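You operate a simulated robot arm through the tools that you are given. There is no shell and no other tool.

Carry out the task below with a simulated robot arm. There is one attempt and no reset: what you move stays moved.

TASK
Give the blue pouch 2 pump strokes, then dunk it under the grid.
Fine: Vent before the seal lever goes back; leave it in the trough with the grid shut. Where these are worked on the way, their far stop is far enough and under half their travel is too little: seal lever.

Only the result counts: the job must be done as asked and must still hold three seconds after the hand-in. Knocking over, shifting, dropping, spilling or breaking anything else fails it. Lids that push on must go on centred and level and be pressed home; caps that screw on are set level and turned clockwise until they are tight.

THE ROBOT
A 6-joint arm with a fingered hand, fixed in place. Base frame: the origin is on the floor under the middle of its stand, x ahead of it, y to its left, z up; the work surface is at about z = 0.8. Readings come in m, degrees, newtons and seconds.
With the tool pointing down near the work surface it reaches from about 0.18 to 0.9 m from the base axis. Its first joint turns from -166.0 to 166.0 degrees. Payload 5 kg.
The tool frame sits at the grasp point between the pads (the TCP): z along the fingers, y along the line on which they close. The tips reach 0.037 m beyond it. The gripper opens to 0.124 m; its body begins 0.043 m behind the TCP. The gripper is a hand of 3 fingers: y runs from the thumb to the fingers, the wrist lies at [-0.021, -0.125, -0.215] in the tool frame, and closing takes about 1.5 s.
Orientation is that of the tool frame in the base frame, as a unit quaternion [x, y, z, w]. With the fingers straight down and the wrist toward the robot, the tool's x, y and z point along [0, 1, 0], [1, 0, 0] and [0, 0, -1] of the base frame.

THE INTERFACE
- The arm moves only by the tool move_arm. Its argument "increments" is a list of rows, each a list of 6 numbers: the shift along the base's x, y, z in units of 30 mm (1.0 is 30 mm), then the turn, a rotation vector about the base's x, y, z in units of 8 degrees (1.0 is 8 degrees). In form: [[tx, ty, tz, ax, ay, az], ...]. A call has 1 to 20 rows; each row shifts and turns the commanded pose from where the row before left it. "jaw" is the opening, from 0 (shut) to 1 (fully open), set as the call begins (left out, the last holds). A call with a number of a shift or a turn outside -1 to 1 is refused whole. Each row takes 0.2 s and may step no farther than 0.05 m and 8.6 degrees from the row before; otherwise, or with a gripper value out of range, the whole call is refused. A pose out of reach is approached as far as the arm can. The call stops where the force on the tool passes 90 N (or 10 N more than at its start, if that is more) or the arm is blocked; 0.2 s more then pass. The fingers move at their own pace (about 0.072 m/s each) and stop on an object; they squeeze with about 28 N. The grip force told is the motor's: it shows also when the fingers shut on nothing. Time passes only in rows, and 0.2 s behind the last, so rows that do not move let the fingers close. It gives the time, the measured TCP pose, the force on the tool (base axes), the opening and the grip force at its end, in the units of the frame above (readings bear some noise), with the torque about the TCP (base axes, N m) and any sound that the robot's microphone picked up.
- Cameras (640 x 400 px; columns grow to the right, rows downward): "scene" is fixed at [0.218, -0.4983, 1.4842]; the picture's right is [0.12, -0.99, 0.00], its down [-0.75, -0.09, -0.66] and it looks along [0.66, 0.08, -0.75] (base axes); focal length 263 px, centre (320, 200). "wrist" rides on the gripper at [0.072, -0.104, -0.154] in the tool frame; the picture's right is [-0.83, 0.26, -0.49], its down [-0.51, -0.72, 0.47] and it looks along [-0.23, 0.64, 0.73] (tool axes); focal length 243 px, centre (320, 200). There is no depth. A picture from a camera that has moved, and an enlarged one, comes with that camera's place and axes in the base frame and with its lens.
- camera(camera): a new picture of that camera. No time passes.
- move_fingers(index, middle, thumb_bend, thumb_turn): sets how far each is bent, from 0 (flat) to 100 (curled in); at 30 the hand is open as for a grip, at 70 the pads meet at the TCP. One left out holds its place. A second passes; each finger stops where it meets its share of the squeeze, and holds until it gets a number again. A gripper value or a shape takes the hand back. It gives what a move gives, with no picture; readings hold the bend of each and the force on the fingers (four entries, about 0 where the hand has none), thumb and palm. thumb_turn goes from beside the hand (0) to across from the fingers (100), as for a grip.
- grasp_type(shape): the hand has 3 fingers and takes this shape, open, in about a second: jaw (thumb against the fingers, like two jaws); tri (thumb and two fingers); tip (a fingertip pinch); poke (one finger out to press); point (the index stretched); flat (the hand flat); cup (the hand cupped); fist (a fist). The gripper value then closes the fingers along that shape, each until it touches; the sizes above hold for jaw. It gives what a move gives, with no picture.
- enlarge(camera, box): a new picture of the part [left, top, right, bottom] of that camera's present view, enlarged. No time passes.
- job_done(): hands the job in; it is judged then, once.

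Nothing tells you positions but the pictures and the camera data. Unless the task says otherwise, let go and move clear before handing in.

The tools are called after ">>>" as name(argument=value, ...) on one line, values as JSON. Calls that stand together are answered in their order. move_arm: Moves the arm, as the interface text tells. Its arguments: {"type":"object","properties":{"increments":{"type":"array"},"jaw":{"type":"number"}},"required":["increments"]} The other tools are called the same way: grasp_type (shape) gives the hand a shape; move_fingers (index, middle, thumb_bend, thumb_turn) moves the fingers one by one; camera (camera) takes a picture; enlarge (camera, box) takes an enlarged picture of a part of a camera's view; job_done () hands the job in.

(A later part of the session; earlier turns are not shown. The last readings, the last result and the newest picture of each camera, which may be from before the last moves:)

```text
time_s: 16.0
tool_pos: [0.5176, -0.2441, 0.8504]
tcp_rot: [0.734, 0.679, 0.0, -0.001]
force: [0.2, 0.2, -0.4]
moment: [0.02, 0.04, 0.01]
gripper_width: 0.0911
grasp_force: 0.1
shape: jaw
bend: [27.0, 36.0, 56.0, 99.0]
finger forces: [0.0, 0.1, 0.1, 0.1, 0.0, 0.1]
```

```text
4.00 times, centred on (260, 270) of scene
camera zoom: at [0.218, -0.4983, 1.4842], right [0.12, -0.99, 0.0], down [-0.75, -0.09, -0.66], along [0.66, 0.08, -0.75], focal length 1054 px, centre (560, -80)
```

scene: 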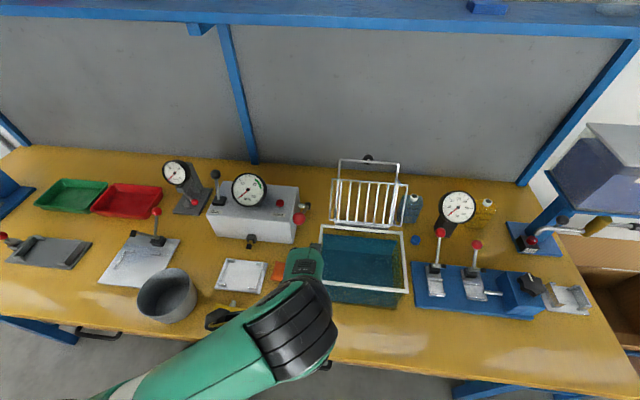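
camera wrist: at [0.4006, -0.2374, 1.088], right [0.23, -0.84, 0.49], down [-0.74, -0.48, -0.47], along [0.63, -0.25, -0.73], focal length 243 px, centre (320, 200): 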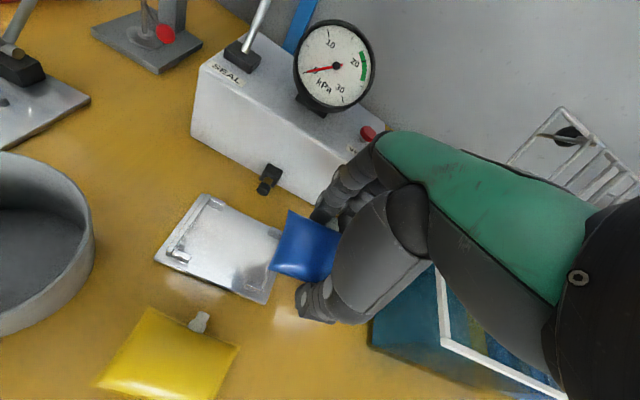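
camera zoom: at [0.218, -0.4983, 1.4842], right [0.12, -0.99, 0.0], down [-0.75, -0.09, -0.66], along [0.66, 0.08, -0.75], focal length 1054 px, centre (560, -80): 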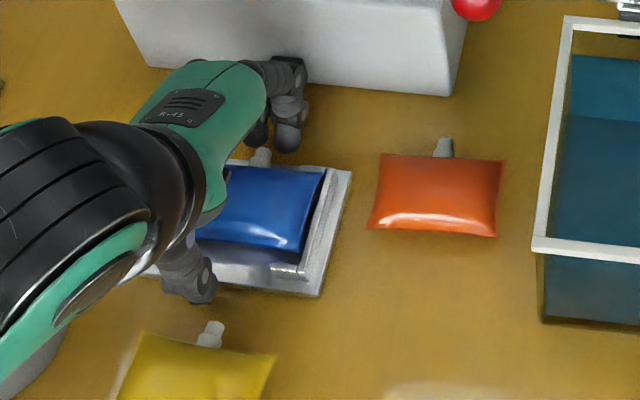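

The pouch is free in the cradle. Raising straight up and looking at how it seats.

>>> move_arm(increments=[[0, 0, 0.3, 0, 0, 0], [0, 0, 0.6, 0, 0, 0], [0, 0, 0.9, 0, 0, 0], [0, 0, 1, 0, 0, 0], [-0.8, 0, 1, 0, 0, 0.28], [-1, 0, 0.9, 0, 0, 0.27], [-1, -0.2, 0, 0, 0, 0]])

>>> camera(camera="wrist")

>>> enlarge(camera="scene", box=[200, 200, 320, 300])

```text
time_s: 17.6
tool_pos: [0.4303, -0.2496, 0.9908]
tcp_rot: [0.708, 0.707, 0.0, 0.0]
force: [0.7, 0.8, -0.3]
moment: [0.02, 0.03, 0.03]
gripper_width: 0.0918
grasp_force: 0.0
shape: jaw
bend: [27.0, 36.0, 56.0, 99.0]
finger forces: [0.0, 0.0, 0.1, 0.0, 0.1, 0.0]
```

```text
taken
camera wrist: at [0.326, -0.1772, 1.1452], right [0.26, -0.83, 0.49], down [-0.72, -0.51, -0.47], along [0.64, -0.23, -0.73], focal length 243 px, centre (320, 200)
```

wrist: 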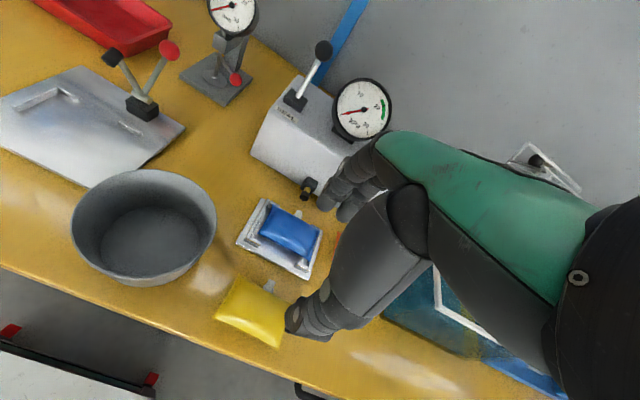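

```text
4.00 times, centred on (260, 250) of scene
camera zoom: at [0.218, -0.4983, 1.4842], right [0.12, -0.99, 0.0], down [-0.75, -0.09, -0.66], along [0.66, 0.08, -0.75], focal length 1054 px, centre (560, 0)
```

zoom: 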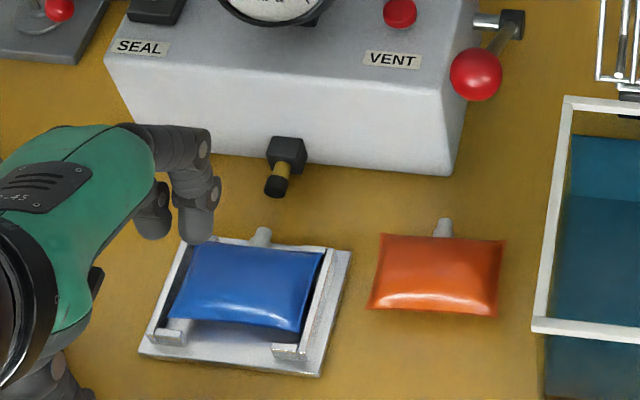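

>>> enlarge(camera="wrist", box=[225, 170, 345, 290])

>>> enlarge(camera="wrist", box=[240, 30, 400, 190])

```text
3.33 times, centred on (285, 230) of wrist
camera zoom: at [0.326, -0.1772, 1.1452], right [0.26, -0.83, 0.49], down [-0.72, -0.51, -0.47], along [0.64, -0.23, -0.73], focal length 809 px, centre (437, 100)
```

zoom: 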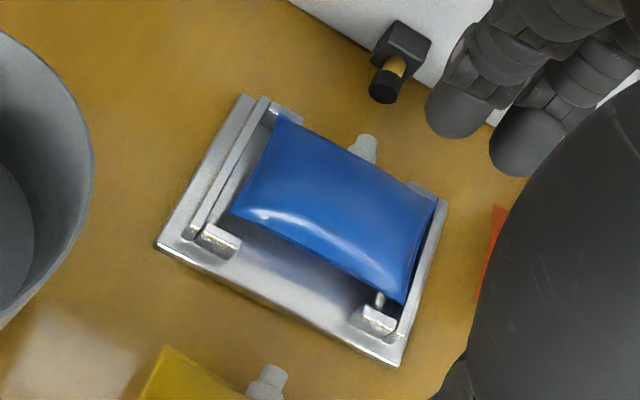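

```text
2.50 times, centred on (320, 110) of wrist
camera zoom: at [0.326, -0.1772, 1.1452], right [0.26, -0.83, 0.49], down [-0.72, -0.51, -0.47], along [0.64, -0.23, -0.73], focal length 606 px, centre (320, 425)
```

zoom: 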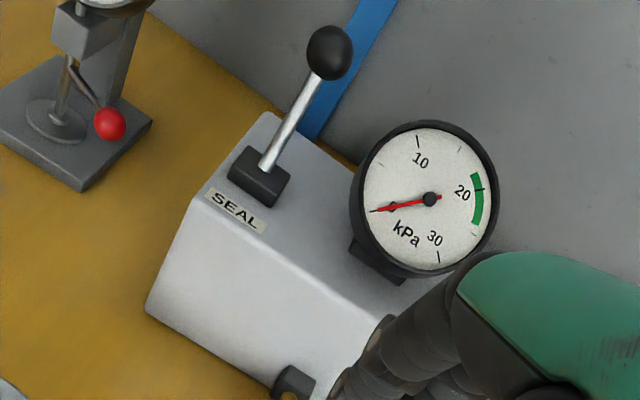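

The pouch sits in the cradle with its spout lined up with the nozzle (both at y ≈ -0.25). Next I'll move over the seal lever ball at about (0.706, -0.152, 0.993).

>>> move_arm(increments=[[0, 0, 1, 0, 0, 0], [0, 0, 1, 0, 0, 0], [0.92, 0.325, 0.26, 0, 0, 0], [0.92, 0.325, 0.26, 0, 0, 0], [0.92, 0.325, 0.26, 0, 0, 0], [0.92, 0.325, 0.26, 0, 0, 0], [0.92, 0.325, 0.26, 0, 0, 0], [0.92, 0.325, 0.26, 0, 0, 0], [0.92, 0.325, 0.26, 0, 0, 0], [0.92, 0.325, 0.26, 0, 0, 0], [0.92, 0.325, 0.1, 0, 0, 0], [0.92, 0.325, 0, 0, 0, 0]])

>>> camera(camera="wrist")

>>> enlarge(camera="scene", box=[160, 110, 320, 260])

```text
time_s: 20.2
tool_pos: [0.7084, -0.1536, 1.1167]
tcp_rot: [0.707, 0.707, 0.001, 0.001]
force: [0.0, 0.7, -0.2]
moment: [-0.02, -0.01, -0.01]
gripper_width: 0.0916
grasp_force: 0.1
shape: jaw
bend: [27.0, 36.0, 56.0, 99.0]
finger forces: [0.0, 0.1, 0.0, 0.1, 0.1, 0.0]
```

```text
taken
camera wrist: at [0.6048, -0.0794, 1.271], right [0.26, -0.83, 0.49], down [-0.72, -0.51, -0.47], along [0.64, -0.23, -0.73], focal length 243 px, centre (320, 200)
```

wrist: 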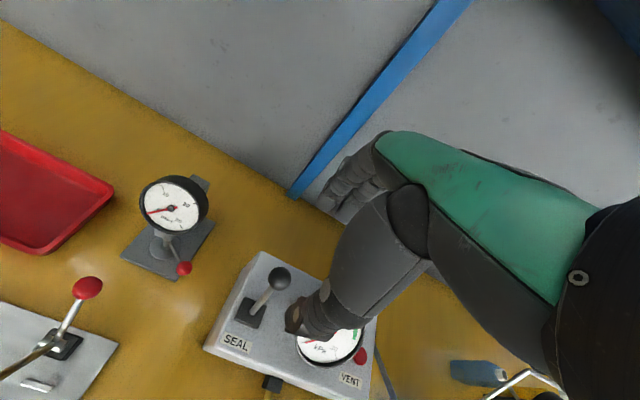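

```text
2.67 times, centred on (240, 185) of scene
camera zoom: at [0.218, -0.4983, 1.4842], right [0.12, -0.99, 0.0], down [-0.75, -0.09, -0.66], along [0.66, 0.08, -0.75], focal length 702 px, centre (533, 240)
```

zoom: 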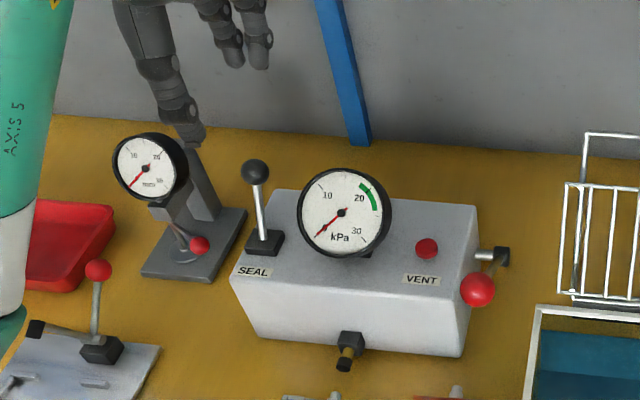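

The hand is right above the seal lever ball. Lowering so the ball is between thumb and fingers.

>>> move_arm(increments=[[0, 0, -0.9, 0, 0, 0], [0, 0, -0.9, 0, 0, 0], [0, 0, -0.9, 0, 0, 0], [0, 0, -0.8, 0, 0, 0], [0, 0, -0.6, 0, 0, 0]])

>>> enlarge(camera="wrist", box=[220, 130, 420, 380])

>>> enlarge(camera="scene", box=[160, 110, 320, 260])

```text
time_s: 21.4
tool_pos: [0.7079, -0.1543, 0.9908]
tcp_rot: [0.707, 0.707, 0.0, 0.001]
force: [0.7, 0.0, 0.7]
moment: [0.01, 0.02, -0.04]
gripper_width: 0.0916
grasp_force: 0.0
shape: jaw
bend: [27.0, 36.0, 56.0, 99.0]
finger forces: [0.0, 0.1, 0.1, 0.0, 0.0, 0.0]
```

```text
1.60 times, centred on (320, 255) of wrist
camera zoom: at [0.6036, -0.0807, 1.1453], right [0.26, -0.83, 0.49], down [-0.72, -0.51, -0.47], along [0.64, -0.23, -0.73], focal length 388 px, centre (320, 112)
```

zoom: 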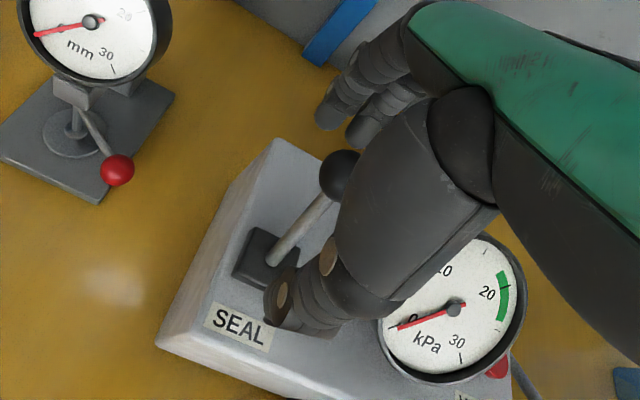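

```text
2.67 times, centred on (240, 185) of scene
camera zoom: at [0.218, -0.4983, 1.4842], right [0.12, -0.99, 0.0], down [-0.75, -0.09, -0.66], along [0.66, 0.08, -0.75], focal length 702 px, centre (533, 240)
```

zoom: 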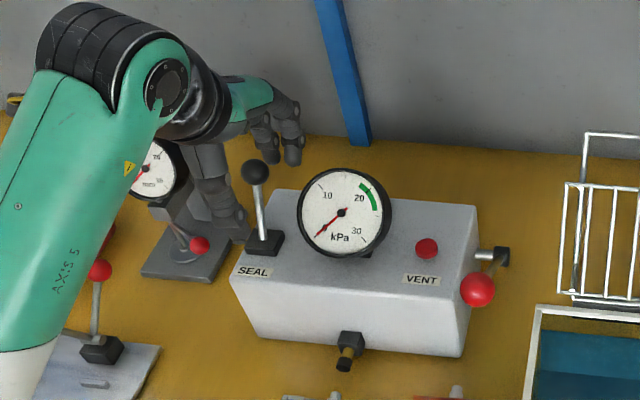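

The ball is between thumb and fingers. I'll cage it (not squeeze) and then pull it toward the robot.

>>> move_arm(increments=[[0, 0, 0, 0, 0, 0], [0, 0, 0, 0, 0, 0], [0, 0, 0, 0, 0, 0], [0, 0, 0, 0, 0, 0]], jaw=0.32)

>>> enlarge(camera="wrist", box=[220, 130, 420, 380])

>>> enlarge(camera="scene", box=[190, 130, 270, 230])

```text
time_s: 22.4
tool_pos: [0.7087, -0.1533, 0.9917]
tcp_rot: [0.707, 0.707, 0.001, 0.0]
force: [0.1, -0.1, 0.3]
moment: [0.03, -0.01, -0.02]
gripper_width: 0.0401
grasp_force: 0.0
shape: jaw
bend: [74.0, 53.0, 73.0, 100.0]
finger forces: [0.1, 0.1, 0.0, 0.0, 0.1, 0.0]
```

```text
1.60 times, centred on (320, 255) of wrist
camera zoom: at [0.6037, -0.0808, 1.1456], right [0.26, -0.83, 0.49], down [-0.72, -0.51, -0.47], along [0.64, -0.23, -0.73], focal length 388 px, centre (320, 112)
```

zoom: 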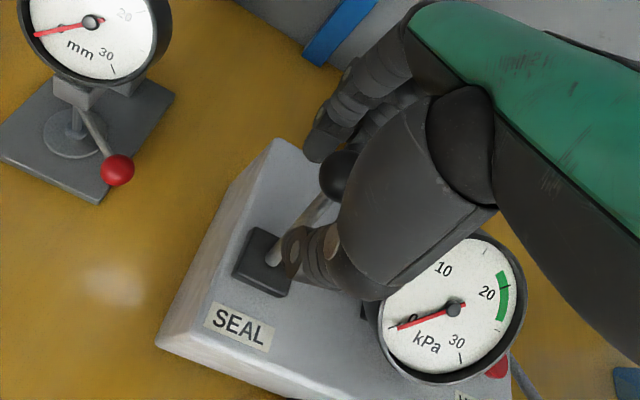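

```text
4.00 times, centred on (230, 180) of scene
camera zoom: at [0.218, -0.4983, 1.4842], right [0.12, -0.99, 0.0], down [-0.75, -0.09, -0.66], along [0.66, 0.08, -0.75], focal length 1054 px, centre (680, 280)
```

zoom: 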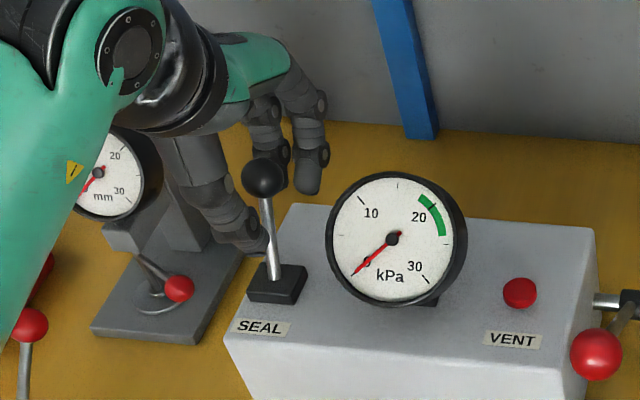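

>>> move_arm(increments=[[-0.4, 0, 0.03, 0, 0, 0], [-0.4, 0, 0.05, 0, 0, 0], [-0.4, 0, 0.05, 0, 0, 0], [-0.4, 0, 0.0, 0, 0, 0]])

>>> enlarge(camera="scene", box=[190, 130, 270, 230])

>>> enlarge(camera="wrist", box=[220, 130, 420, 380])

```text
time_s: 23.4
tool_pos: [0.6608, -0.1525, 0.997]
tcp_rot: [0.707, 0.707, 0.0, 0.0]
force: [0.2, -0.2, 0.2]
moment: [-0.02, 0.02, -0.01]
gripper_width: 0.0399
grasp_force: 0.0
shape: jaw
bend: [74.0, 53.0, 73.0, 100.0]
finger forces: [0.0, 0.1, 0.0, 0.0, 0.1, 0.0]
```

```text
4.00 times, centred on (230, 180) of scene
camera zoom: at [0.218, -0.4983, 1.4842], right [0.12, -0.99, 0.0], down [-0.75, -0.09, -0.66], along [0.66, 0.08, -0.75], focal length 1054 px, centre (680, 280)
```

zoom: 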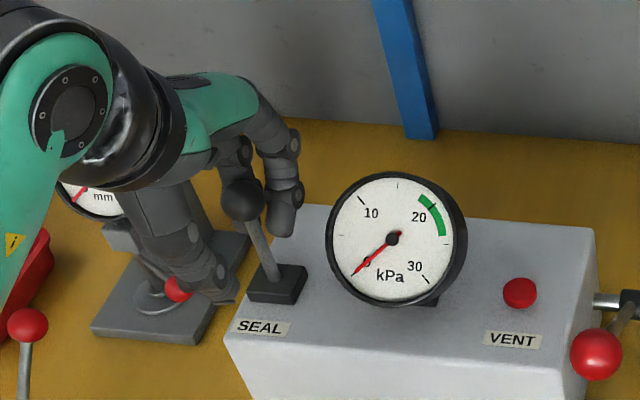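

```text
1.60 times, centred on (320, 255) of wrist
camera zoom: at [0.5565, -0.08, 1.1504], right [0.26, -0.83, 0.49], down [-0.72, -0.51, -0.47], along [0.64, -0.23, -0.73], focal length 388 px, centre (320, 112)
```

zoom: 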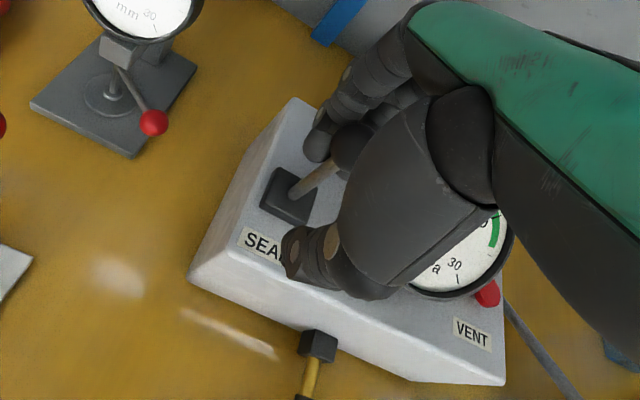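

The lever is following and the nozzle is extending toward the spout. I'll continue pulling to its stop.

>>> move_arm(increments=[[-0.35, 0, -0.03, 0, 0, 0], [-0.35, 0, -0.05, 0, 0, 0], [-0.3, 0, -0.05, 0, 0, 0]])

>>> enlarge(camera="scene", box=[190, 150, 310, 300])

>>> camera(camera="wrist")

```text
time_s: 24.2
tool_pos: [0.631, -0.1519, 0.9933]
tcp_rot: [0.707, 0.707, 0.0, 0.0]
force: [3.4, 0.7, 1.8]
moment: [0.03, -0.11, 0.05]
gripper_width: 0.0411
grasp_force: 0.1
shape: jaw
bend: [73.0, 52.0, 73.0, 100.0]
finger forces: [3.3, 1.4, 0.0, 0.1, 0.0, 0.0]
```

```text
2.67 times, centred on (250, 225) of scene
camera zoom: at [0.218, -0.4983, 1.4842], right [0.12, -0.99, 0.0], down [-0.75, -0.09, -0.66], along [0.66, 0.08, -0.75], focal length 702 px, centre (507, 133)
```

zoom: 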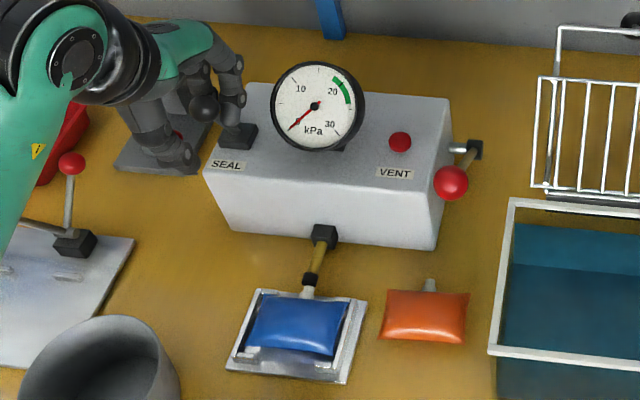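

```text
taken
camera wrist: at [0.5269, -0.0791, 1.1465], right [0.26, -0.83, 0.49], down [-0.72, -0.51, -0.47], along [0.64, -0.23, -0.73], focal length 243 px, centre (320, 200)
```

wrist: 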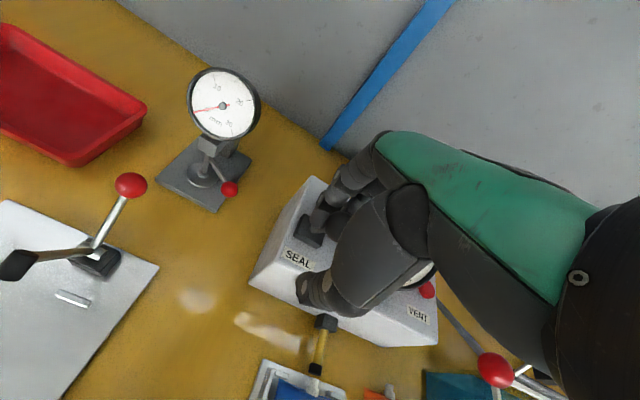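

The nozzle has reached the spout and resistance is starting. A little more to reach the stop.

>>> move_arm(increments=[[-0.15, 0, -0.03, 0, 0, 0], [-0.15, 0, -0.03, 0, 0, 0]])

>>> enlarge(camera="scene", box=[220, 210, 300, 300])

>>> enlarge(camera="scene", box=[190, 130, 270, 230])

```text
time_s: 24.8
tool_pos: [0.622, -0.1525, 0.9899]
tcp_rot: [0.707, 0.707, 0.001, 0.001]
force: [6.5, 2.1, 1.2]
moment: [-0.01, -0.12, 0.01]
gripper_width: 0.0419
grasp_force: 0.1
shape: jaw
bend: [73.0, 52.0, 73.0, 100.0]
finger forces: [6.4, 1.1, 0.0, 0.0, 0.0, 0.0]
```

```text
4.44 times, centred on (260, 255) of scene
camera zoom: at [0.218, -0.4983, 1.4842], right [0.12, -0.99, 0.0], down [-0.75, -0.09, -0.66], along [0.66, 0.08, -0.75], focal length 1171 px, centre (587, -44)
```

zoom: 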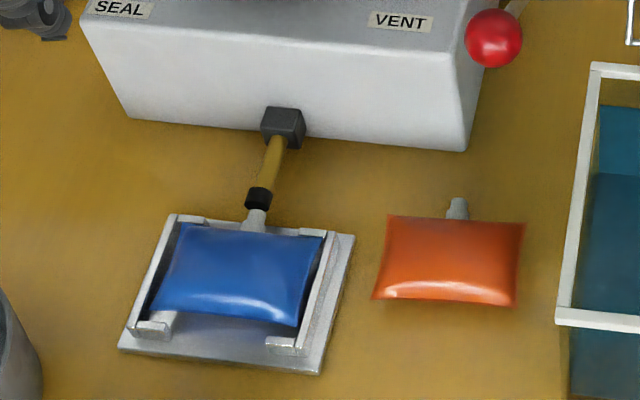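

```text
4.00 times, centred on (230, 180) of scene
camera zoom: at [0.218, -0.4983, 1.4842], right [0.12, -0.99, 0.0], down [-0.75, -0.09, -0.66], along [0.66, 0.08, -0.75], focal length 1054 px, centre (680, 280)
```

zoom: 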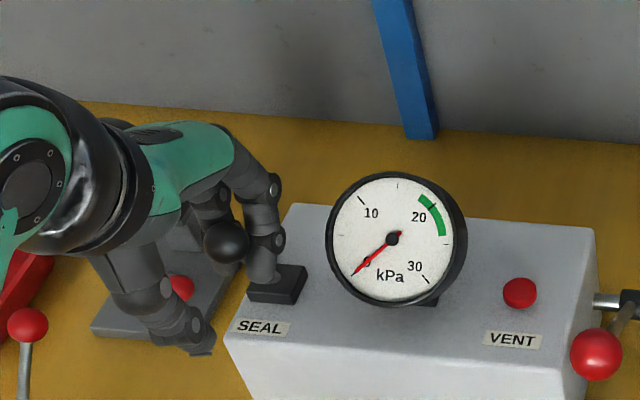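

>>> move_arm(increments=[[-0.15, 0, -0.05, 0, 0, 0], [-0.15, 0, -0.05, 0, 0, 0]])

>>> enlarge(camera="scene", box=[190, 130, 270, 230])

>>> enlarge(camera="scene", box=[220, 210, 300, 300])

```text
time_s: 25.4
tool_pos: [0.614, -0.1531, 0.9891]
tcp_rot: [0.707, 0.707, 0.002, 0.002]
force: [22.5, 2.9, 9.0]
moment: [0.03, -0.41, 0.1]
gripper_width: 0.0476
grasp_force: 0.0
shape: jaw
bend: [73.0, 51.0, 73.0, 100.0]
finger forces: [15.9, 4.4, 0.1, 0.0, 0.1, 0.0]
```

```text
4.00 times, centred on (230, 180) of scene
camera zoom: at [0.218, -0.4983, 1.4842], right [0.12, -0.99, 0.0], down [-0.75, -0.09, -0.66], along [0.66, 0.08, -0.75], focal length 1054 px, centre (680, 280)
```

zoom: 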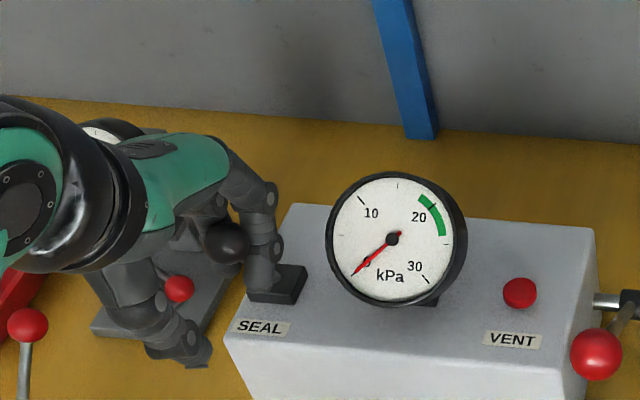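

```text
4.44 times, centred on (260, 255) of scene
camera zoom: at [0.218, -0.4983, 1.4842], right [0.12, -0.99, 0.0], down [-0.75, -0.09, -0.66], along [0.66, 0.08, -0.75], focal length 1171 px, centre (587, -44)
```

zoom: 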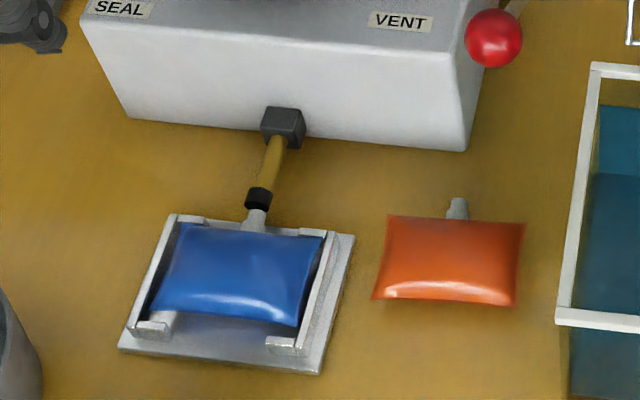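

The lever is at its far stop (22 N, no more motion) and the nozzle is on the spout. I'll relax, open the hand and rise clear.

>>> move_arm(increments=[[0.3, 0, 0.05, 0, 0, 0], [0.3, 0, 0.05, 0, 0, 0]])

>>> move_arm(increments=[[0, 0, 0, 0, 0, 0], [0, 0, 0, 0, 0, 0], [0, 0, 0, 0, 0, 0], [0, 0, 0.4, 0, 0, 0], [0, 0, 0.8, 0, 0, 0], [0, 0, 1, 0, 0, 0], [0, 0, 1, 0, 0, 0], [0, 0, 1, 0, 0, 0]], jaw=0.75)

>>> camera(camera="scene")

>>> camera(camera="wrist")

```text
time_s: 26.0
tool_pos: [0.6288, -0.1519, 0.9903]
tcp_rot: [0.708, 0.706, -0.001, -0.002]
force: [-2.7, 2.8, -3.3]
moment: [0.05, 0.14, 0.11]
gripper_width: 0.0393
grasp_force: 0.1
shape: jaw
bend: [74.0, 53.0, 73.0, 100.0]
finger forces: [4.4, 0.8, 0.0, 0.0, 0.1, 0.0]
```

```text
time_s: 27.8
tool_pos: [0.6303, -0.151, 1.116]
tcp_rot: [0.707, 0.707, 0.0, 0.0]
force: [0.3, -1.0, 0.6]
moment: [-0.03, 0.03, 0.02]
gripper_width: 0.0929
grasp_force: 0.0
shape: jaw
bend: [27.0, 36.0, 55.0, 99.0]
finger forces: [0.1, 0.1, 0.0, 0.0, 0.1, 0.1]
```

```text
taken
```

scene: 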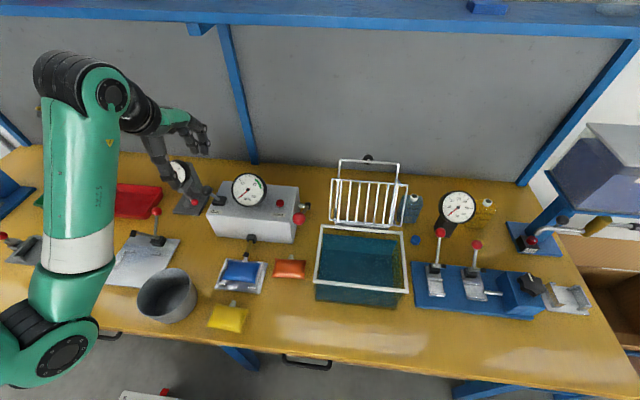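

```text
taken
camera wrist: at [0.5263, -0.0784, 1.2701], right [0.26, -0.83, 0.49], down [-0.72, -0.51, -0.47], along [0.64, -0.23, -0.73], focal length 243 px, centre (320, 200)
```

wrist: 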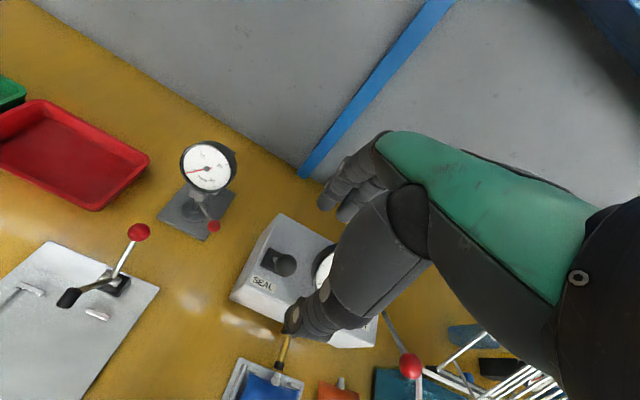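

>>> enlarge(camera="scene", box=[190, 160, 330, 300])

>>> enlarge(camera="wrist", box=[220, 200, 460, 400])

```text
2.86 times, centred on (260, 230) of scene
camera zoom: at [0.218, -0.4983, 1.4842], right [0.12, -0.99, 0.0], down [-0.75, -0.09, -0.66], along [0.66, 0.08, -0.75], focal length 753 px, centre (491, 114)
```

zoom: 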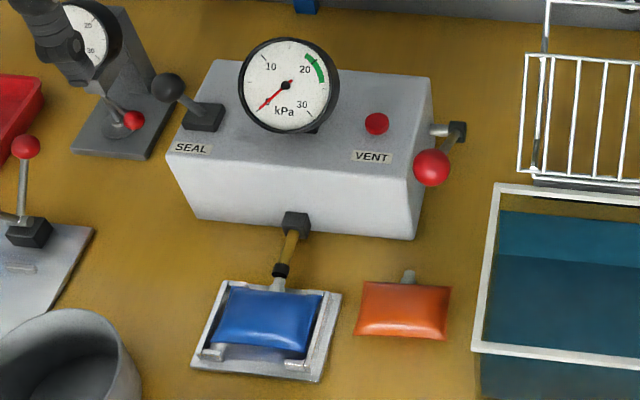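

```text
2.00 times, centred on (340, 300) of wrist
camera zoom: at [0.5263, -0.0784, 1.2701], right [0.26, -0.83, 0.49], down [-0.72, -0.51, -0.47], along [0.64, -0.23, -0.73], focal length 485 px, centre (280, 0)
```

zoom: 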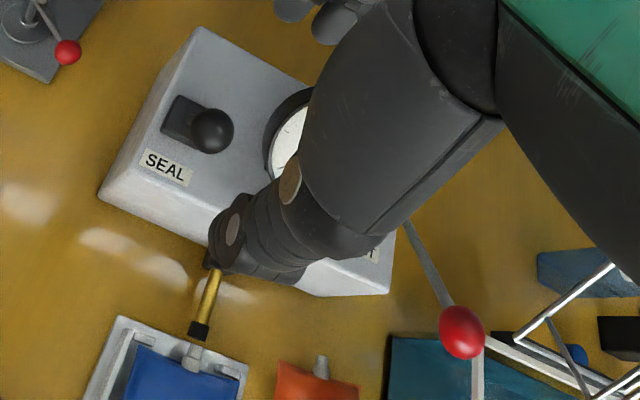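

The seal lever stays at its far stop and the nozzle is seated on the spout. Now I'll move to the pump lever ball at about (0.614, -0.398, 0.955), with the fingers closed into a cluster to press it down.

>>> move_arm(increments=[[-0.06, -0.92, 0, 0, 0, -0.42], [-0.06, -0.92, 0, 0, 0, -0.42], [-0.06, -0.92, 0, 0, 0, -0.42], [-0.06, -0.92, 0, 0, 0, -0.42], [-0.06, -0.92, 0, 0, 0, -0.42], [-0.06, -0.92, 0, 0, 0, -0.42], [-0.06, -0.92, 0, 0, 0, -0.42], [-0.06, -0.92, -0.2, 0, 0, -0.42], [-0.06, -0.87, -0.4, 0, 0, -0.42]], jaw=0)

>>> camera(camera="wrist")

>>> enlarge(camera="scene", box=[220, 110, 380, 270])

```text
time_s: 29.8
tool_pos: [0.6148, -0.3986, 1.1006]
tcp_rot: [0.867, 0.498, 0.0, 0.0]
force: [-0.4, 0.0, 0.2]
moment: [0.0, -0.03, 0.0]
gripper_width: 0.0
grasp_force: 27.8
shape: jaw
bend: [70.0, 70.0, 56.0, 100.0]
finger forces: [0.0, 0.1, 0.0, 0.0, 0.0, 0.0]
```

```text
taken
camera wrist: at [0.562, -0.2828, 1.2532], right [-0.19, -0.85, 0.49], down [-0.88, -0.07, -0.47], along [0.44, -0.52, -0.73], focal length 243 px, centre (320, 200)
```

wrist: 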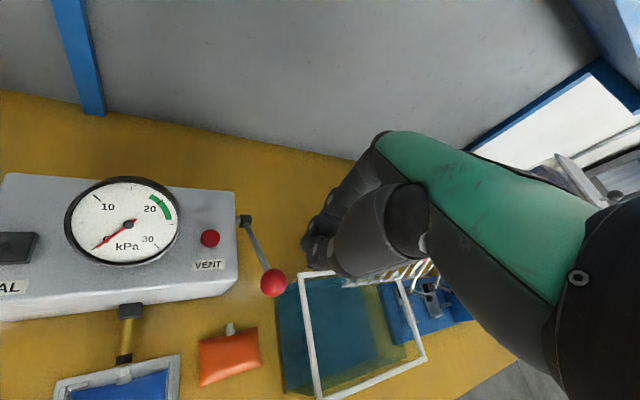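

```text
2.50 times, centred on (300, 190) of scene
camera zoom: at [0.218, -0.4983, 1.4842], right [0.12, -0.99, 0.0], down [-0.75, -0.09, -0.66], along [0.66, 0.08, -0.75], focal length 658 px, centre (370, 225)
```

zoom: 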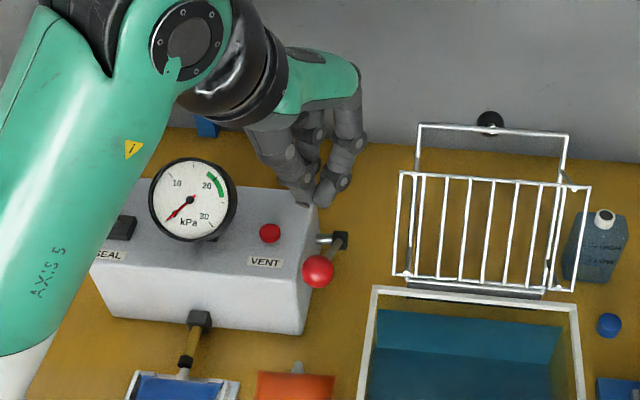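

The ball is directly under the fingertips and the lever pivot is near (0.74, -0.397, 0.857). I'll descend onto the ball and start the down-stroke along its arc.

>>> move_arm(increments=[[0, 0, -0.9, 0, 0, 0], [0, 0, -0.9, 0, 0, 0], [0, 0, -0.8, 0, 0, 0], [0, 0, -0.4, 0, 0, 0]])

>>> enlarge(camera="scene", box=[260, 140, 360, 260])

>>> enlarge(camera="wrist", box=[200, 150, 400, 350])

```text
time_s: 30.8
tool_pos: [0.6176, -0.4001, 1.0083]
tcp_rot: [0.868, 0.497, 0.001, 0.001]
force: [-0.7, 0.3, 1.5]
moment: [-0.01, 0.01, 0.01]
gripper_width: 0.0001
grasp_force: 27.7
shape: jaw
bend: [70.0, 70.0, 56.0, 100.0]
finger forces: [0.1, 0.1, 0.1, 0.1, 0.1, 0.0]
```

```text
3.33 times, centred on (310, 200) of scene
camera zoom: at [0.218, -0.4983, 1.4842], right [0.12, -0.99, 0.0], down [-0.75, -0.09, -0.66], along [0.66, 0.08, -0.75], focal length 878 px, centre (353, 200)
```

zoom: 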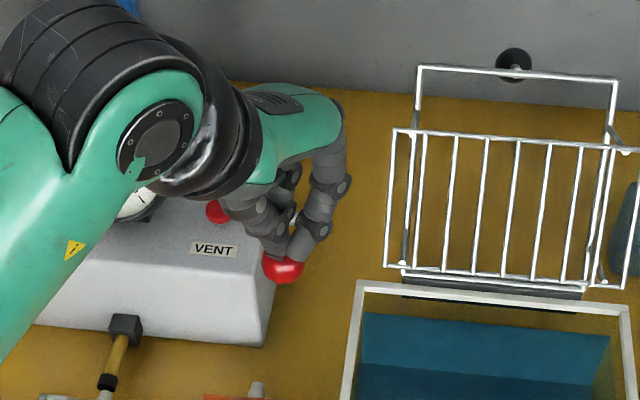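

```text
2.00 times, centred on (300, 250) of wrist
camera zoom: at [0.5625, -0.2837, 1.1626], right [-0.19, -0.85, 0.49], down [-0.88, -0.07, -0.47], along [0.44, -0.52, -0.73], focal length 485 px, centre (360, 100)
```

zoom: 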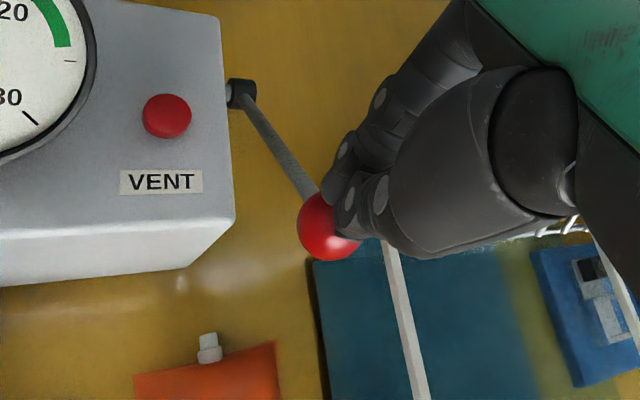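

Fingertips rest on the ball. Pressing along the arc now.

>>> move_arm(increments=[[-0.417, 0, -0.617, 0, 0, 0], [-0.2, 0, -0.42, 0, 0, 0]])

>>> enlarge(camera="wrist", box=[200, 150, 400, 350])

>>> enlarge(camera="scene", box=[220, 160, 340, 280])

```text
time_s: 31.4
tool_pos: [0.5958, -0.3992, 0.9772]
tcp_rot: [0.867, 0.498, 0.0, 0.0]
force: [-7.8, -1.9, 5.9]
moment: [-0.09, 0.3, 0.0]
gripper_width: 0.0
grasp_force: 28.0
shape: jaw
bend: [70.0, 70.0, 56.0, 100.0]
finger forces: [0.1, 0.0, 0.0, 0.1, 0.0, 0.0]
```

```text
2.00 times, centred on (300, 250) of wrist
camera zoom: at [0.5432, -0.2832, 1.1316], right [-0.19, -0.85, 0.49], down [-0.88, -0.07, -0.47], along [0.44, -0.52, -0.73], focal length 485 px, centre (360, 100)
```

zoom: 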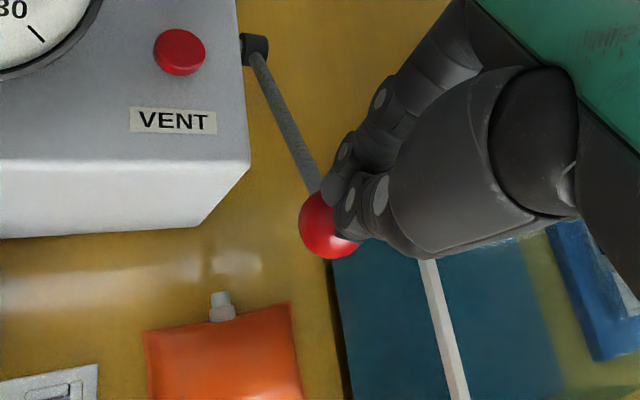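

```text
3.33 times, centred on (280, 220) of scene
camera zoom: at [0.218, -0.4983, 1.4842], right [0.12, -0.99, 0.0], down [-0.75, -0.09, -0.66], along [0.66, 0.08, -0.75], focal length 878 px, centre (453, 133)
```

zoom: 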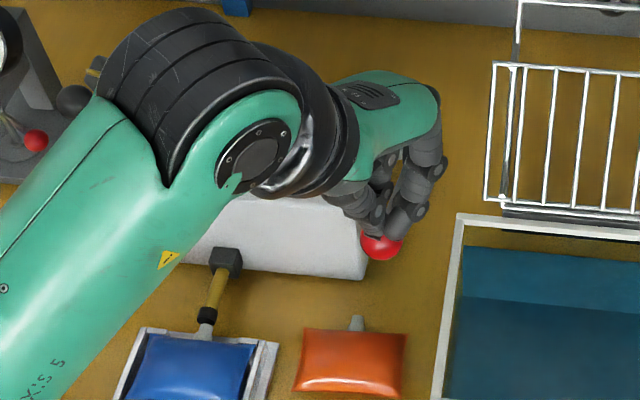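

>>> move_arm(increments=[[-0.25, 0, -0.65, 0, 0, 0], [-0.16, 0, -0.67, 0, 0, 0]])

>>> enlarge(camera="wrist", box=[200, 150, 400, 350])

>>> enlarge(camera="scene", box=[220, 160, 340, 280])

```text
time_s: 32.0
tool_pos: [0.5831, -0.4004, 0.9376]
tcp_rot: [0.866, 0.499, 0.0, 0.0]
force: [-5.6, 1.7, 4.8]
moment: [0.03, 0.23, 0.03]
gripper_width: 0.0
grasp_force: 28.0
shape: jaw
bend: [70.0, 70.0, 56.0, 100.0]
finger forces: [0.0, 0.0, 0.0, 0.0, 0.0, 0.0]
```

```text
2.00 times, centred on (300, 250) of wrist
camera zoom: at [0.5301, -0.2838, 1.0919], right [-0.19, -0.85, 0.49], down [-0.88, -0.07, -0.47], along [0.44, -0.52, -0.73], focal length 485 px, centre (360, 100)
```

zoom: 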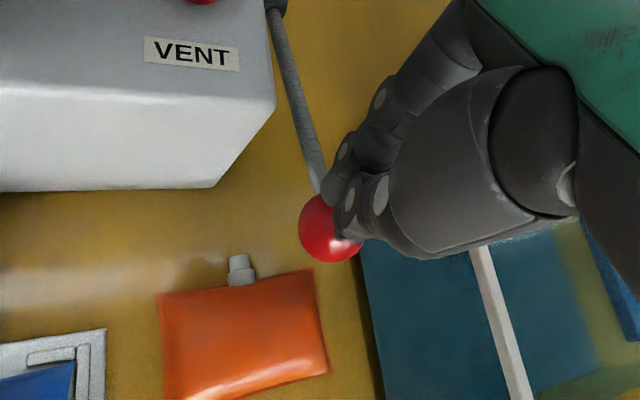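

```text
3.33 times, centred on (280, 220) of scene
camera zoom: at [0.218, -0.4983, 1.4842], right [0.12, -0.99, 0.0], down [-0.75, -0.09, -0.66], along [0.66, 0.08, -0.75], focal length 878 px, centre (453, 133)
```

zoom: 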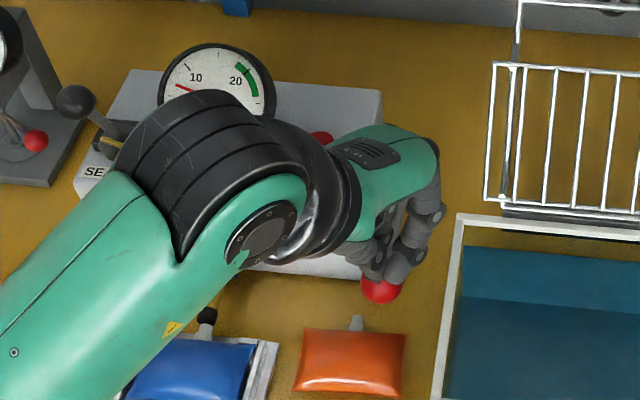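

The gauge is rising, so this is the pump stroke. Continuing down toward the stop.

>>> move_arm(increments=[[-0.05, 0, -0.46, 0, 0, 0], [-0.02, 0, -0.46, 0, 0, 0]])

>>> enlarge(camera="scene", box=[220, 160, 340, 280])

```text
time_s: 32.6
tool_pos: [0.5876, -0.4043, 0.9351]
tcp_rot: [0.867, 0.498, 0.009, 0.015]
force: [-19.0, 15.1, 38.0]
moment: [0.83, 1.17, -0.1]
gripper_width: 0.0001
grasp_force: 28.6
shape: jaw
bend: [70.0, 70.0, 55.0, 100.0]
finger forces: [0.0, 0.1, 0.1, 0.0, 63.1, 0.0]
stopped in row 2: the force on the tool passed its limit at 102 N (the readings are from after the stop); the commanded pose is now the measured one
```

```text
3.33 times, centred on (280, 220) of scene
camera zoom: at [0.218, -0.4983, 1.4842], right [0.12, -0.99, 0.0], down [-0.75, -0.09, -0.66], along [0.66, 0.08, -0.75], focal length 878 px, centre (453, 133)
```

zoom: 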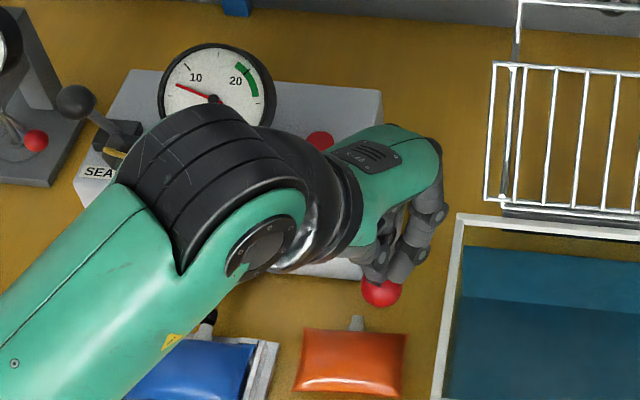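

That's the bottom stop; the gauge reads about 8 kPa. Now I'll rise along the arc and see whether the lever returns by itself.

>>> move_arm(increments=[[0.0, 0.1, 0.3, 0, 0, 0], [0.16, 0, 0.6, 0, 0, 0], [0.25, 0, 0.65, 0, 0, 0], [0.25, 0, 0.5, 0, 0, 0], [0.35, 0, 0.6, 0, 0, 0], [0, 0, 0.5, 0, 0, 0]])

>>> enlarge(camera="scene", box=[220, 140, 340, 280])

>>> enlarge(camera="wrist", box=[150, 150, 400, 350])

```text
time_s: 34.0
tool_pos: [0.6185, -0.3995, 1.0219]
tcp_rot: [0.867, 0.498, 0.006, 0.011]
force: [-0.8, 0.7, -0.5]
moment: [-0.02, 0.04, 0.0]
gripper_width: 0.0
grasp_force: 28.1
shape: jaw
bend: [70.0, 70.0, 56.0, 100.0]
finger forces: [0.0, 0.0, 0.0, 0.0, 0.1, 0.0]
```

```text
2.86 times, centred on (280, 210) of scene
camera zoom: at [0.218, -0.4983, 1.4842], right [0.12, -0.99, 0.0], down [-0.75, -0.09, -0.66], along [0.66, 0.08, -0.75], focal length 753 px, centre (434, 171)
```

zoom: 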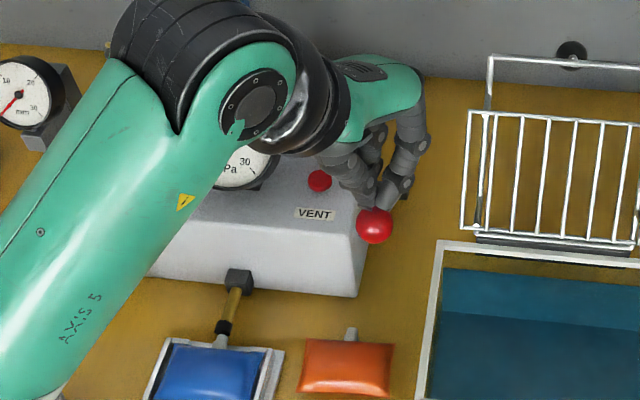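

```text
2.00 times, centred on (275, 250) of wrist
camera zoom: at [0.5626, -0.2809, 1.1744], right [-0.2, -0.84, 0.5], down [-0.87, -0.08, -0.49], along [0.45, -0.53, -0.71], focal length 485 px, centre (410, 100)
```

zoom: 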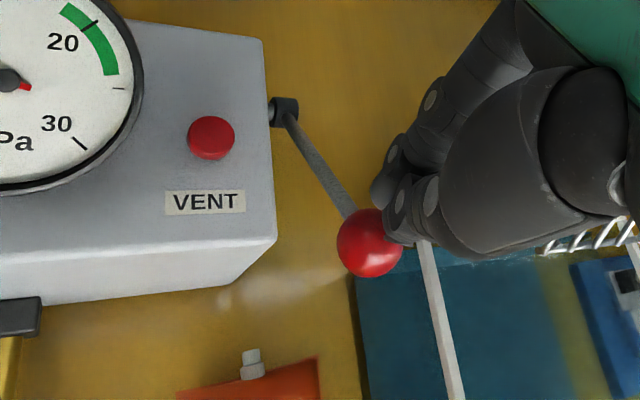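

The lever sprang back up fully. Checking the gauge before the second stroke.

>>> enlarge(camera="wrist", box=[60, 120, 260, 280])

```text
2.50 times, centred on (160, 200) of wrist
camera zoom: at [0.5626, -0.2809, 1.1744], right [-0.2, -0.84, 0.5], down [-0.87, -0.08, -0.49], along [0.45, -0.53, -0.71], focal length 606 px, centre (720, 200)
```

zoom: 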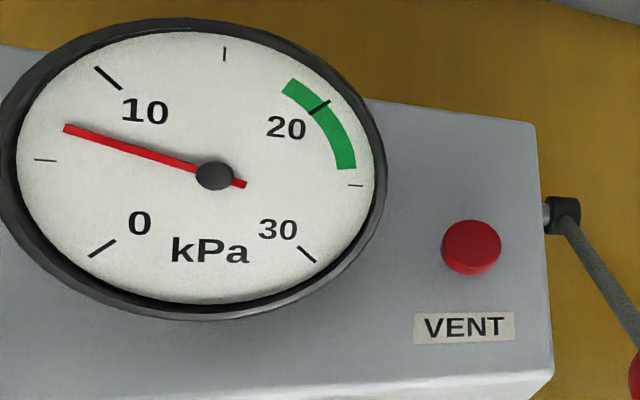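

One stroke gave about 7 kPa. Now the second stroke along the same arc, easing onto the stop.

>>> move_arm(increments=[[-0.05, 0, -0.4, 0, 0, 0], [-0.45, 0, -0.62, 0, 0, 0], [-0.22, 0, -0.45, 0, 0, 0], [-0.25, 0, -0.65, 0, 0, 0], [-0.18, 0, -0.67, 0, 0, 0]])

>>> move_arm(increments=[[0, 0, -0.1, 0, 0, 0], [0, 0, -0.08, 0, 0, 0]])

>>> enlarge(camera="scene", box=[220, 160, 340, 280])

```text
time_s: 35.2
tool_pos: [0.5845, -0.4008, 0.9381]
tcp_rot: [0.867, 0.498, 0.007, 0.012]
force: [-5.7, 2.6, 4.7]
moment: [0.13, 0.22, -0.01]
gripper_width: 0.0002
grasp_force: 28.0
shape: jaw
bend: [70.0, 70.0, 56.0, 100.0]
finger forces: [0.0, 0.1, 0.1, 0.1, 0.0, 0.0]
```

```text
time_s: 35.8
tool_pos: [0.5839, -0.4002, 0.9343]
tcp_rot: [0.867, 0.498, 0.008, 0.013]
force: [-3.9, 0.7, 8.9]
moment: [0.06, 0.23, -0.01]
gripper_width: 0.0001
grasp_force: 27.9
shape: jaw
bend: [70.0, 70.0, 56.0, 100.0]
finger forces: [0.0, 0.0, 0.0, 0.0, 0.0, 0.1]
```

```text
3.33 times, centred on (280, 220) of scene
camera zoom: at [0.218, -0.4983, 1.4842], right [0.12, -0.99, 0.0], down [-0.75, -0.09, -0.66], along [0.66, 0.08, -0.75], focal length 878 px, centre (453, 133)
```

zoom: 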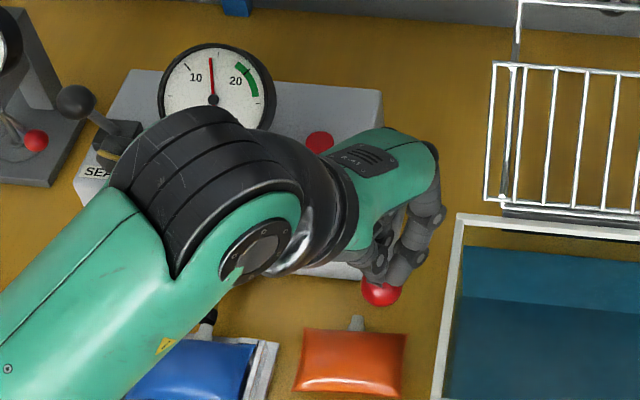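

The gauge shows about 14 kPa after the second stroke. I'll let the lever return, rise, square the hand up and go above the VENT button at about (0.683, -0.330).

>>> move_arm(increments=[[0, 0, 0.3, 0, 0, 0], [0.16, 0, 0.6, 0, 0, 0], [0.25, 0, 0.65, 0, 0, 0], [0.25, 0, 0.5, 0, 0, 0], [0.35, 0, 0.6, 0, 0, 0], [0, 0, 0.5, 0, 0, 0], [0.1, 0.1, 0.6, 0.008, 0.036, 0.63], [0.4, 0.4, 0.4, 0.008, 0.036, 0.63], [0.45, 0.45, 0.3, 0.008, 0.036, 0.63], [0.45, 0.45, 0.2, 0.008, 0.036, 0.63], [0.45, 0.45, 0.2, 0.008, 0.036, 0.63], [0.45, 0.45, 0, 0.008, 0.036, 0.63]])

>>> camera(camera="wrist")

>>> enlarge(camera="scene", box=[180, 120, 340, 280])

```text
time_s: 38.4
tool_pos: [0.6846, -0.3316, 1.0802]
tcp_rot: [0.707, 0.707, -0.001, -0.001]
force: [-0.4, 0.4, 0.1]
moment: [0.02, 0.0, 0.0]
gripper_width: 0.0
grasp_force: 28.2
shape: jaw
bend: [70.0, 70.0, 56.0, 100.0]
finger forces: [0.0, 0.0, 0.0, 0.1, 0.0, 0.0]
```

```text
taken
camera wrist: at [0.5805, -0.2583, 1.2351], right [0.26, -0.83, 0.49], down [-0.72, -0.51, -0.47], along [0.64, -0.23, -0.73], focal length 243 px, centre (320, 200)
```

wrist: 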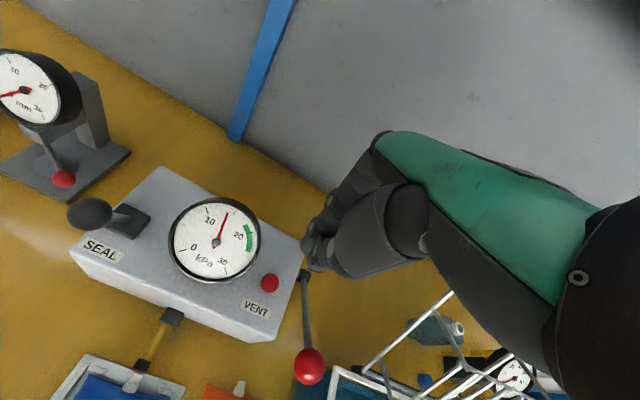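

```text
2.50 times, centred on (260, 200) of scene
camera zoom: at [0.218, -0.4983, 1.4842], right [0.12, -0.99, 0.0], down [-0.75, -0.09, -0.66], along [0.66, 0.08, -0.75], focal length 658 px, centre (470, 200)
```

zoom: 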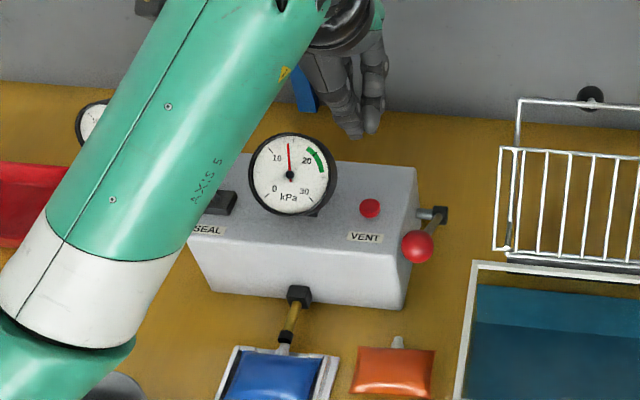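

The gauge holds at about 14 kPa and the hand is right over the VENT button. Descending to it.

>>> move_arm(increments=[[0, 0, -0.8, 0, 0, 0], [0, 0, -0.8, 0, 0, 0], [0, 0, -0.8, 0, 0, 0], [0, 0, -0.7, 0, 0, 0], [0, 0, -0.3, 0, 0, 0]])

>>> enlarge(camera="wrist", box=[150, 120, 400, 350])

>>> enlarge(camera="scene", box=[220, 140, 320, 240])

```text
time_s: 39.6
tool_pos: [0.6828, -0.3307, 0.9789]
tcp_rot: [0.707, 0.707, -0.002, 0.0]
force: [0.0, -0.4, -0.2]
moment: [0.0, 0.0, -0.02]
gripper_width: 0.0001
grasp_force: 27.6
shape: jaw
bend: [70.0, 70.0, 56.0, 100.0]
finger forces: [0.0, 0.1, 0.0, 0.0, 0.1, 0.1]
```

```text
1.74 times, centred on (275, 235) of wrist
camera zoom: at [0.5786, -0.258, 1.1328], right [0.26, -0.83, 0.49], down [-0.72, -0.51, -0.47], along [0.64, -0.23, -0.73], focal length 422 px, centre (398, 139)
```

zoom: 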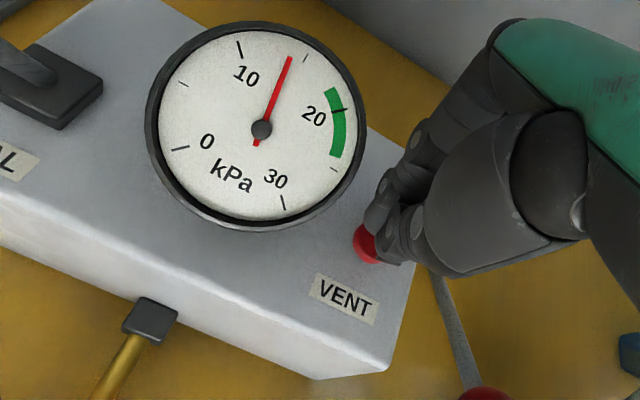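

```text
4.00 times, centred on (270, 190) of scene
camera zoom: at [0.218, -0.4983, 1.4842], right [0.12, -0.99, 0.0], down [-0.75, -0.09, -0.66], along [0.66, 0.08, -0.75], focal length 1054 px, centre (520, 240)
```

zoom: 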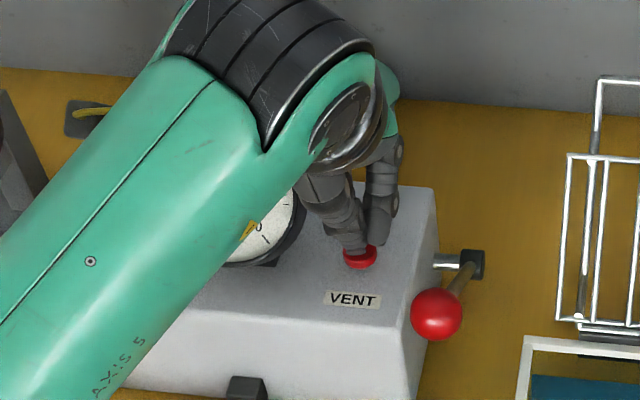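

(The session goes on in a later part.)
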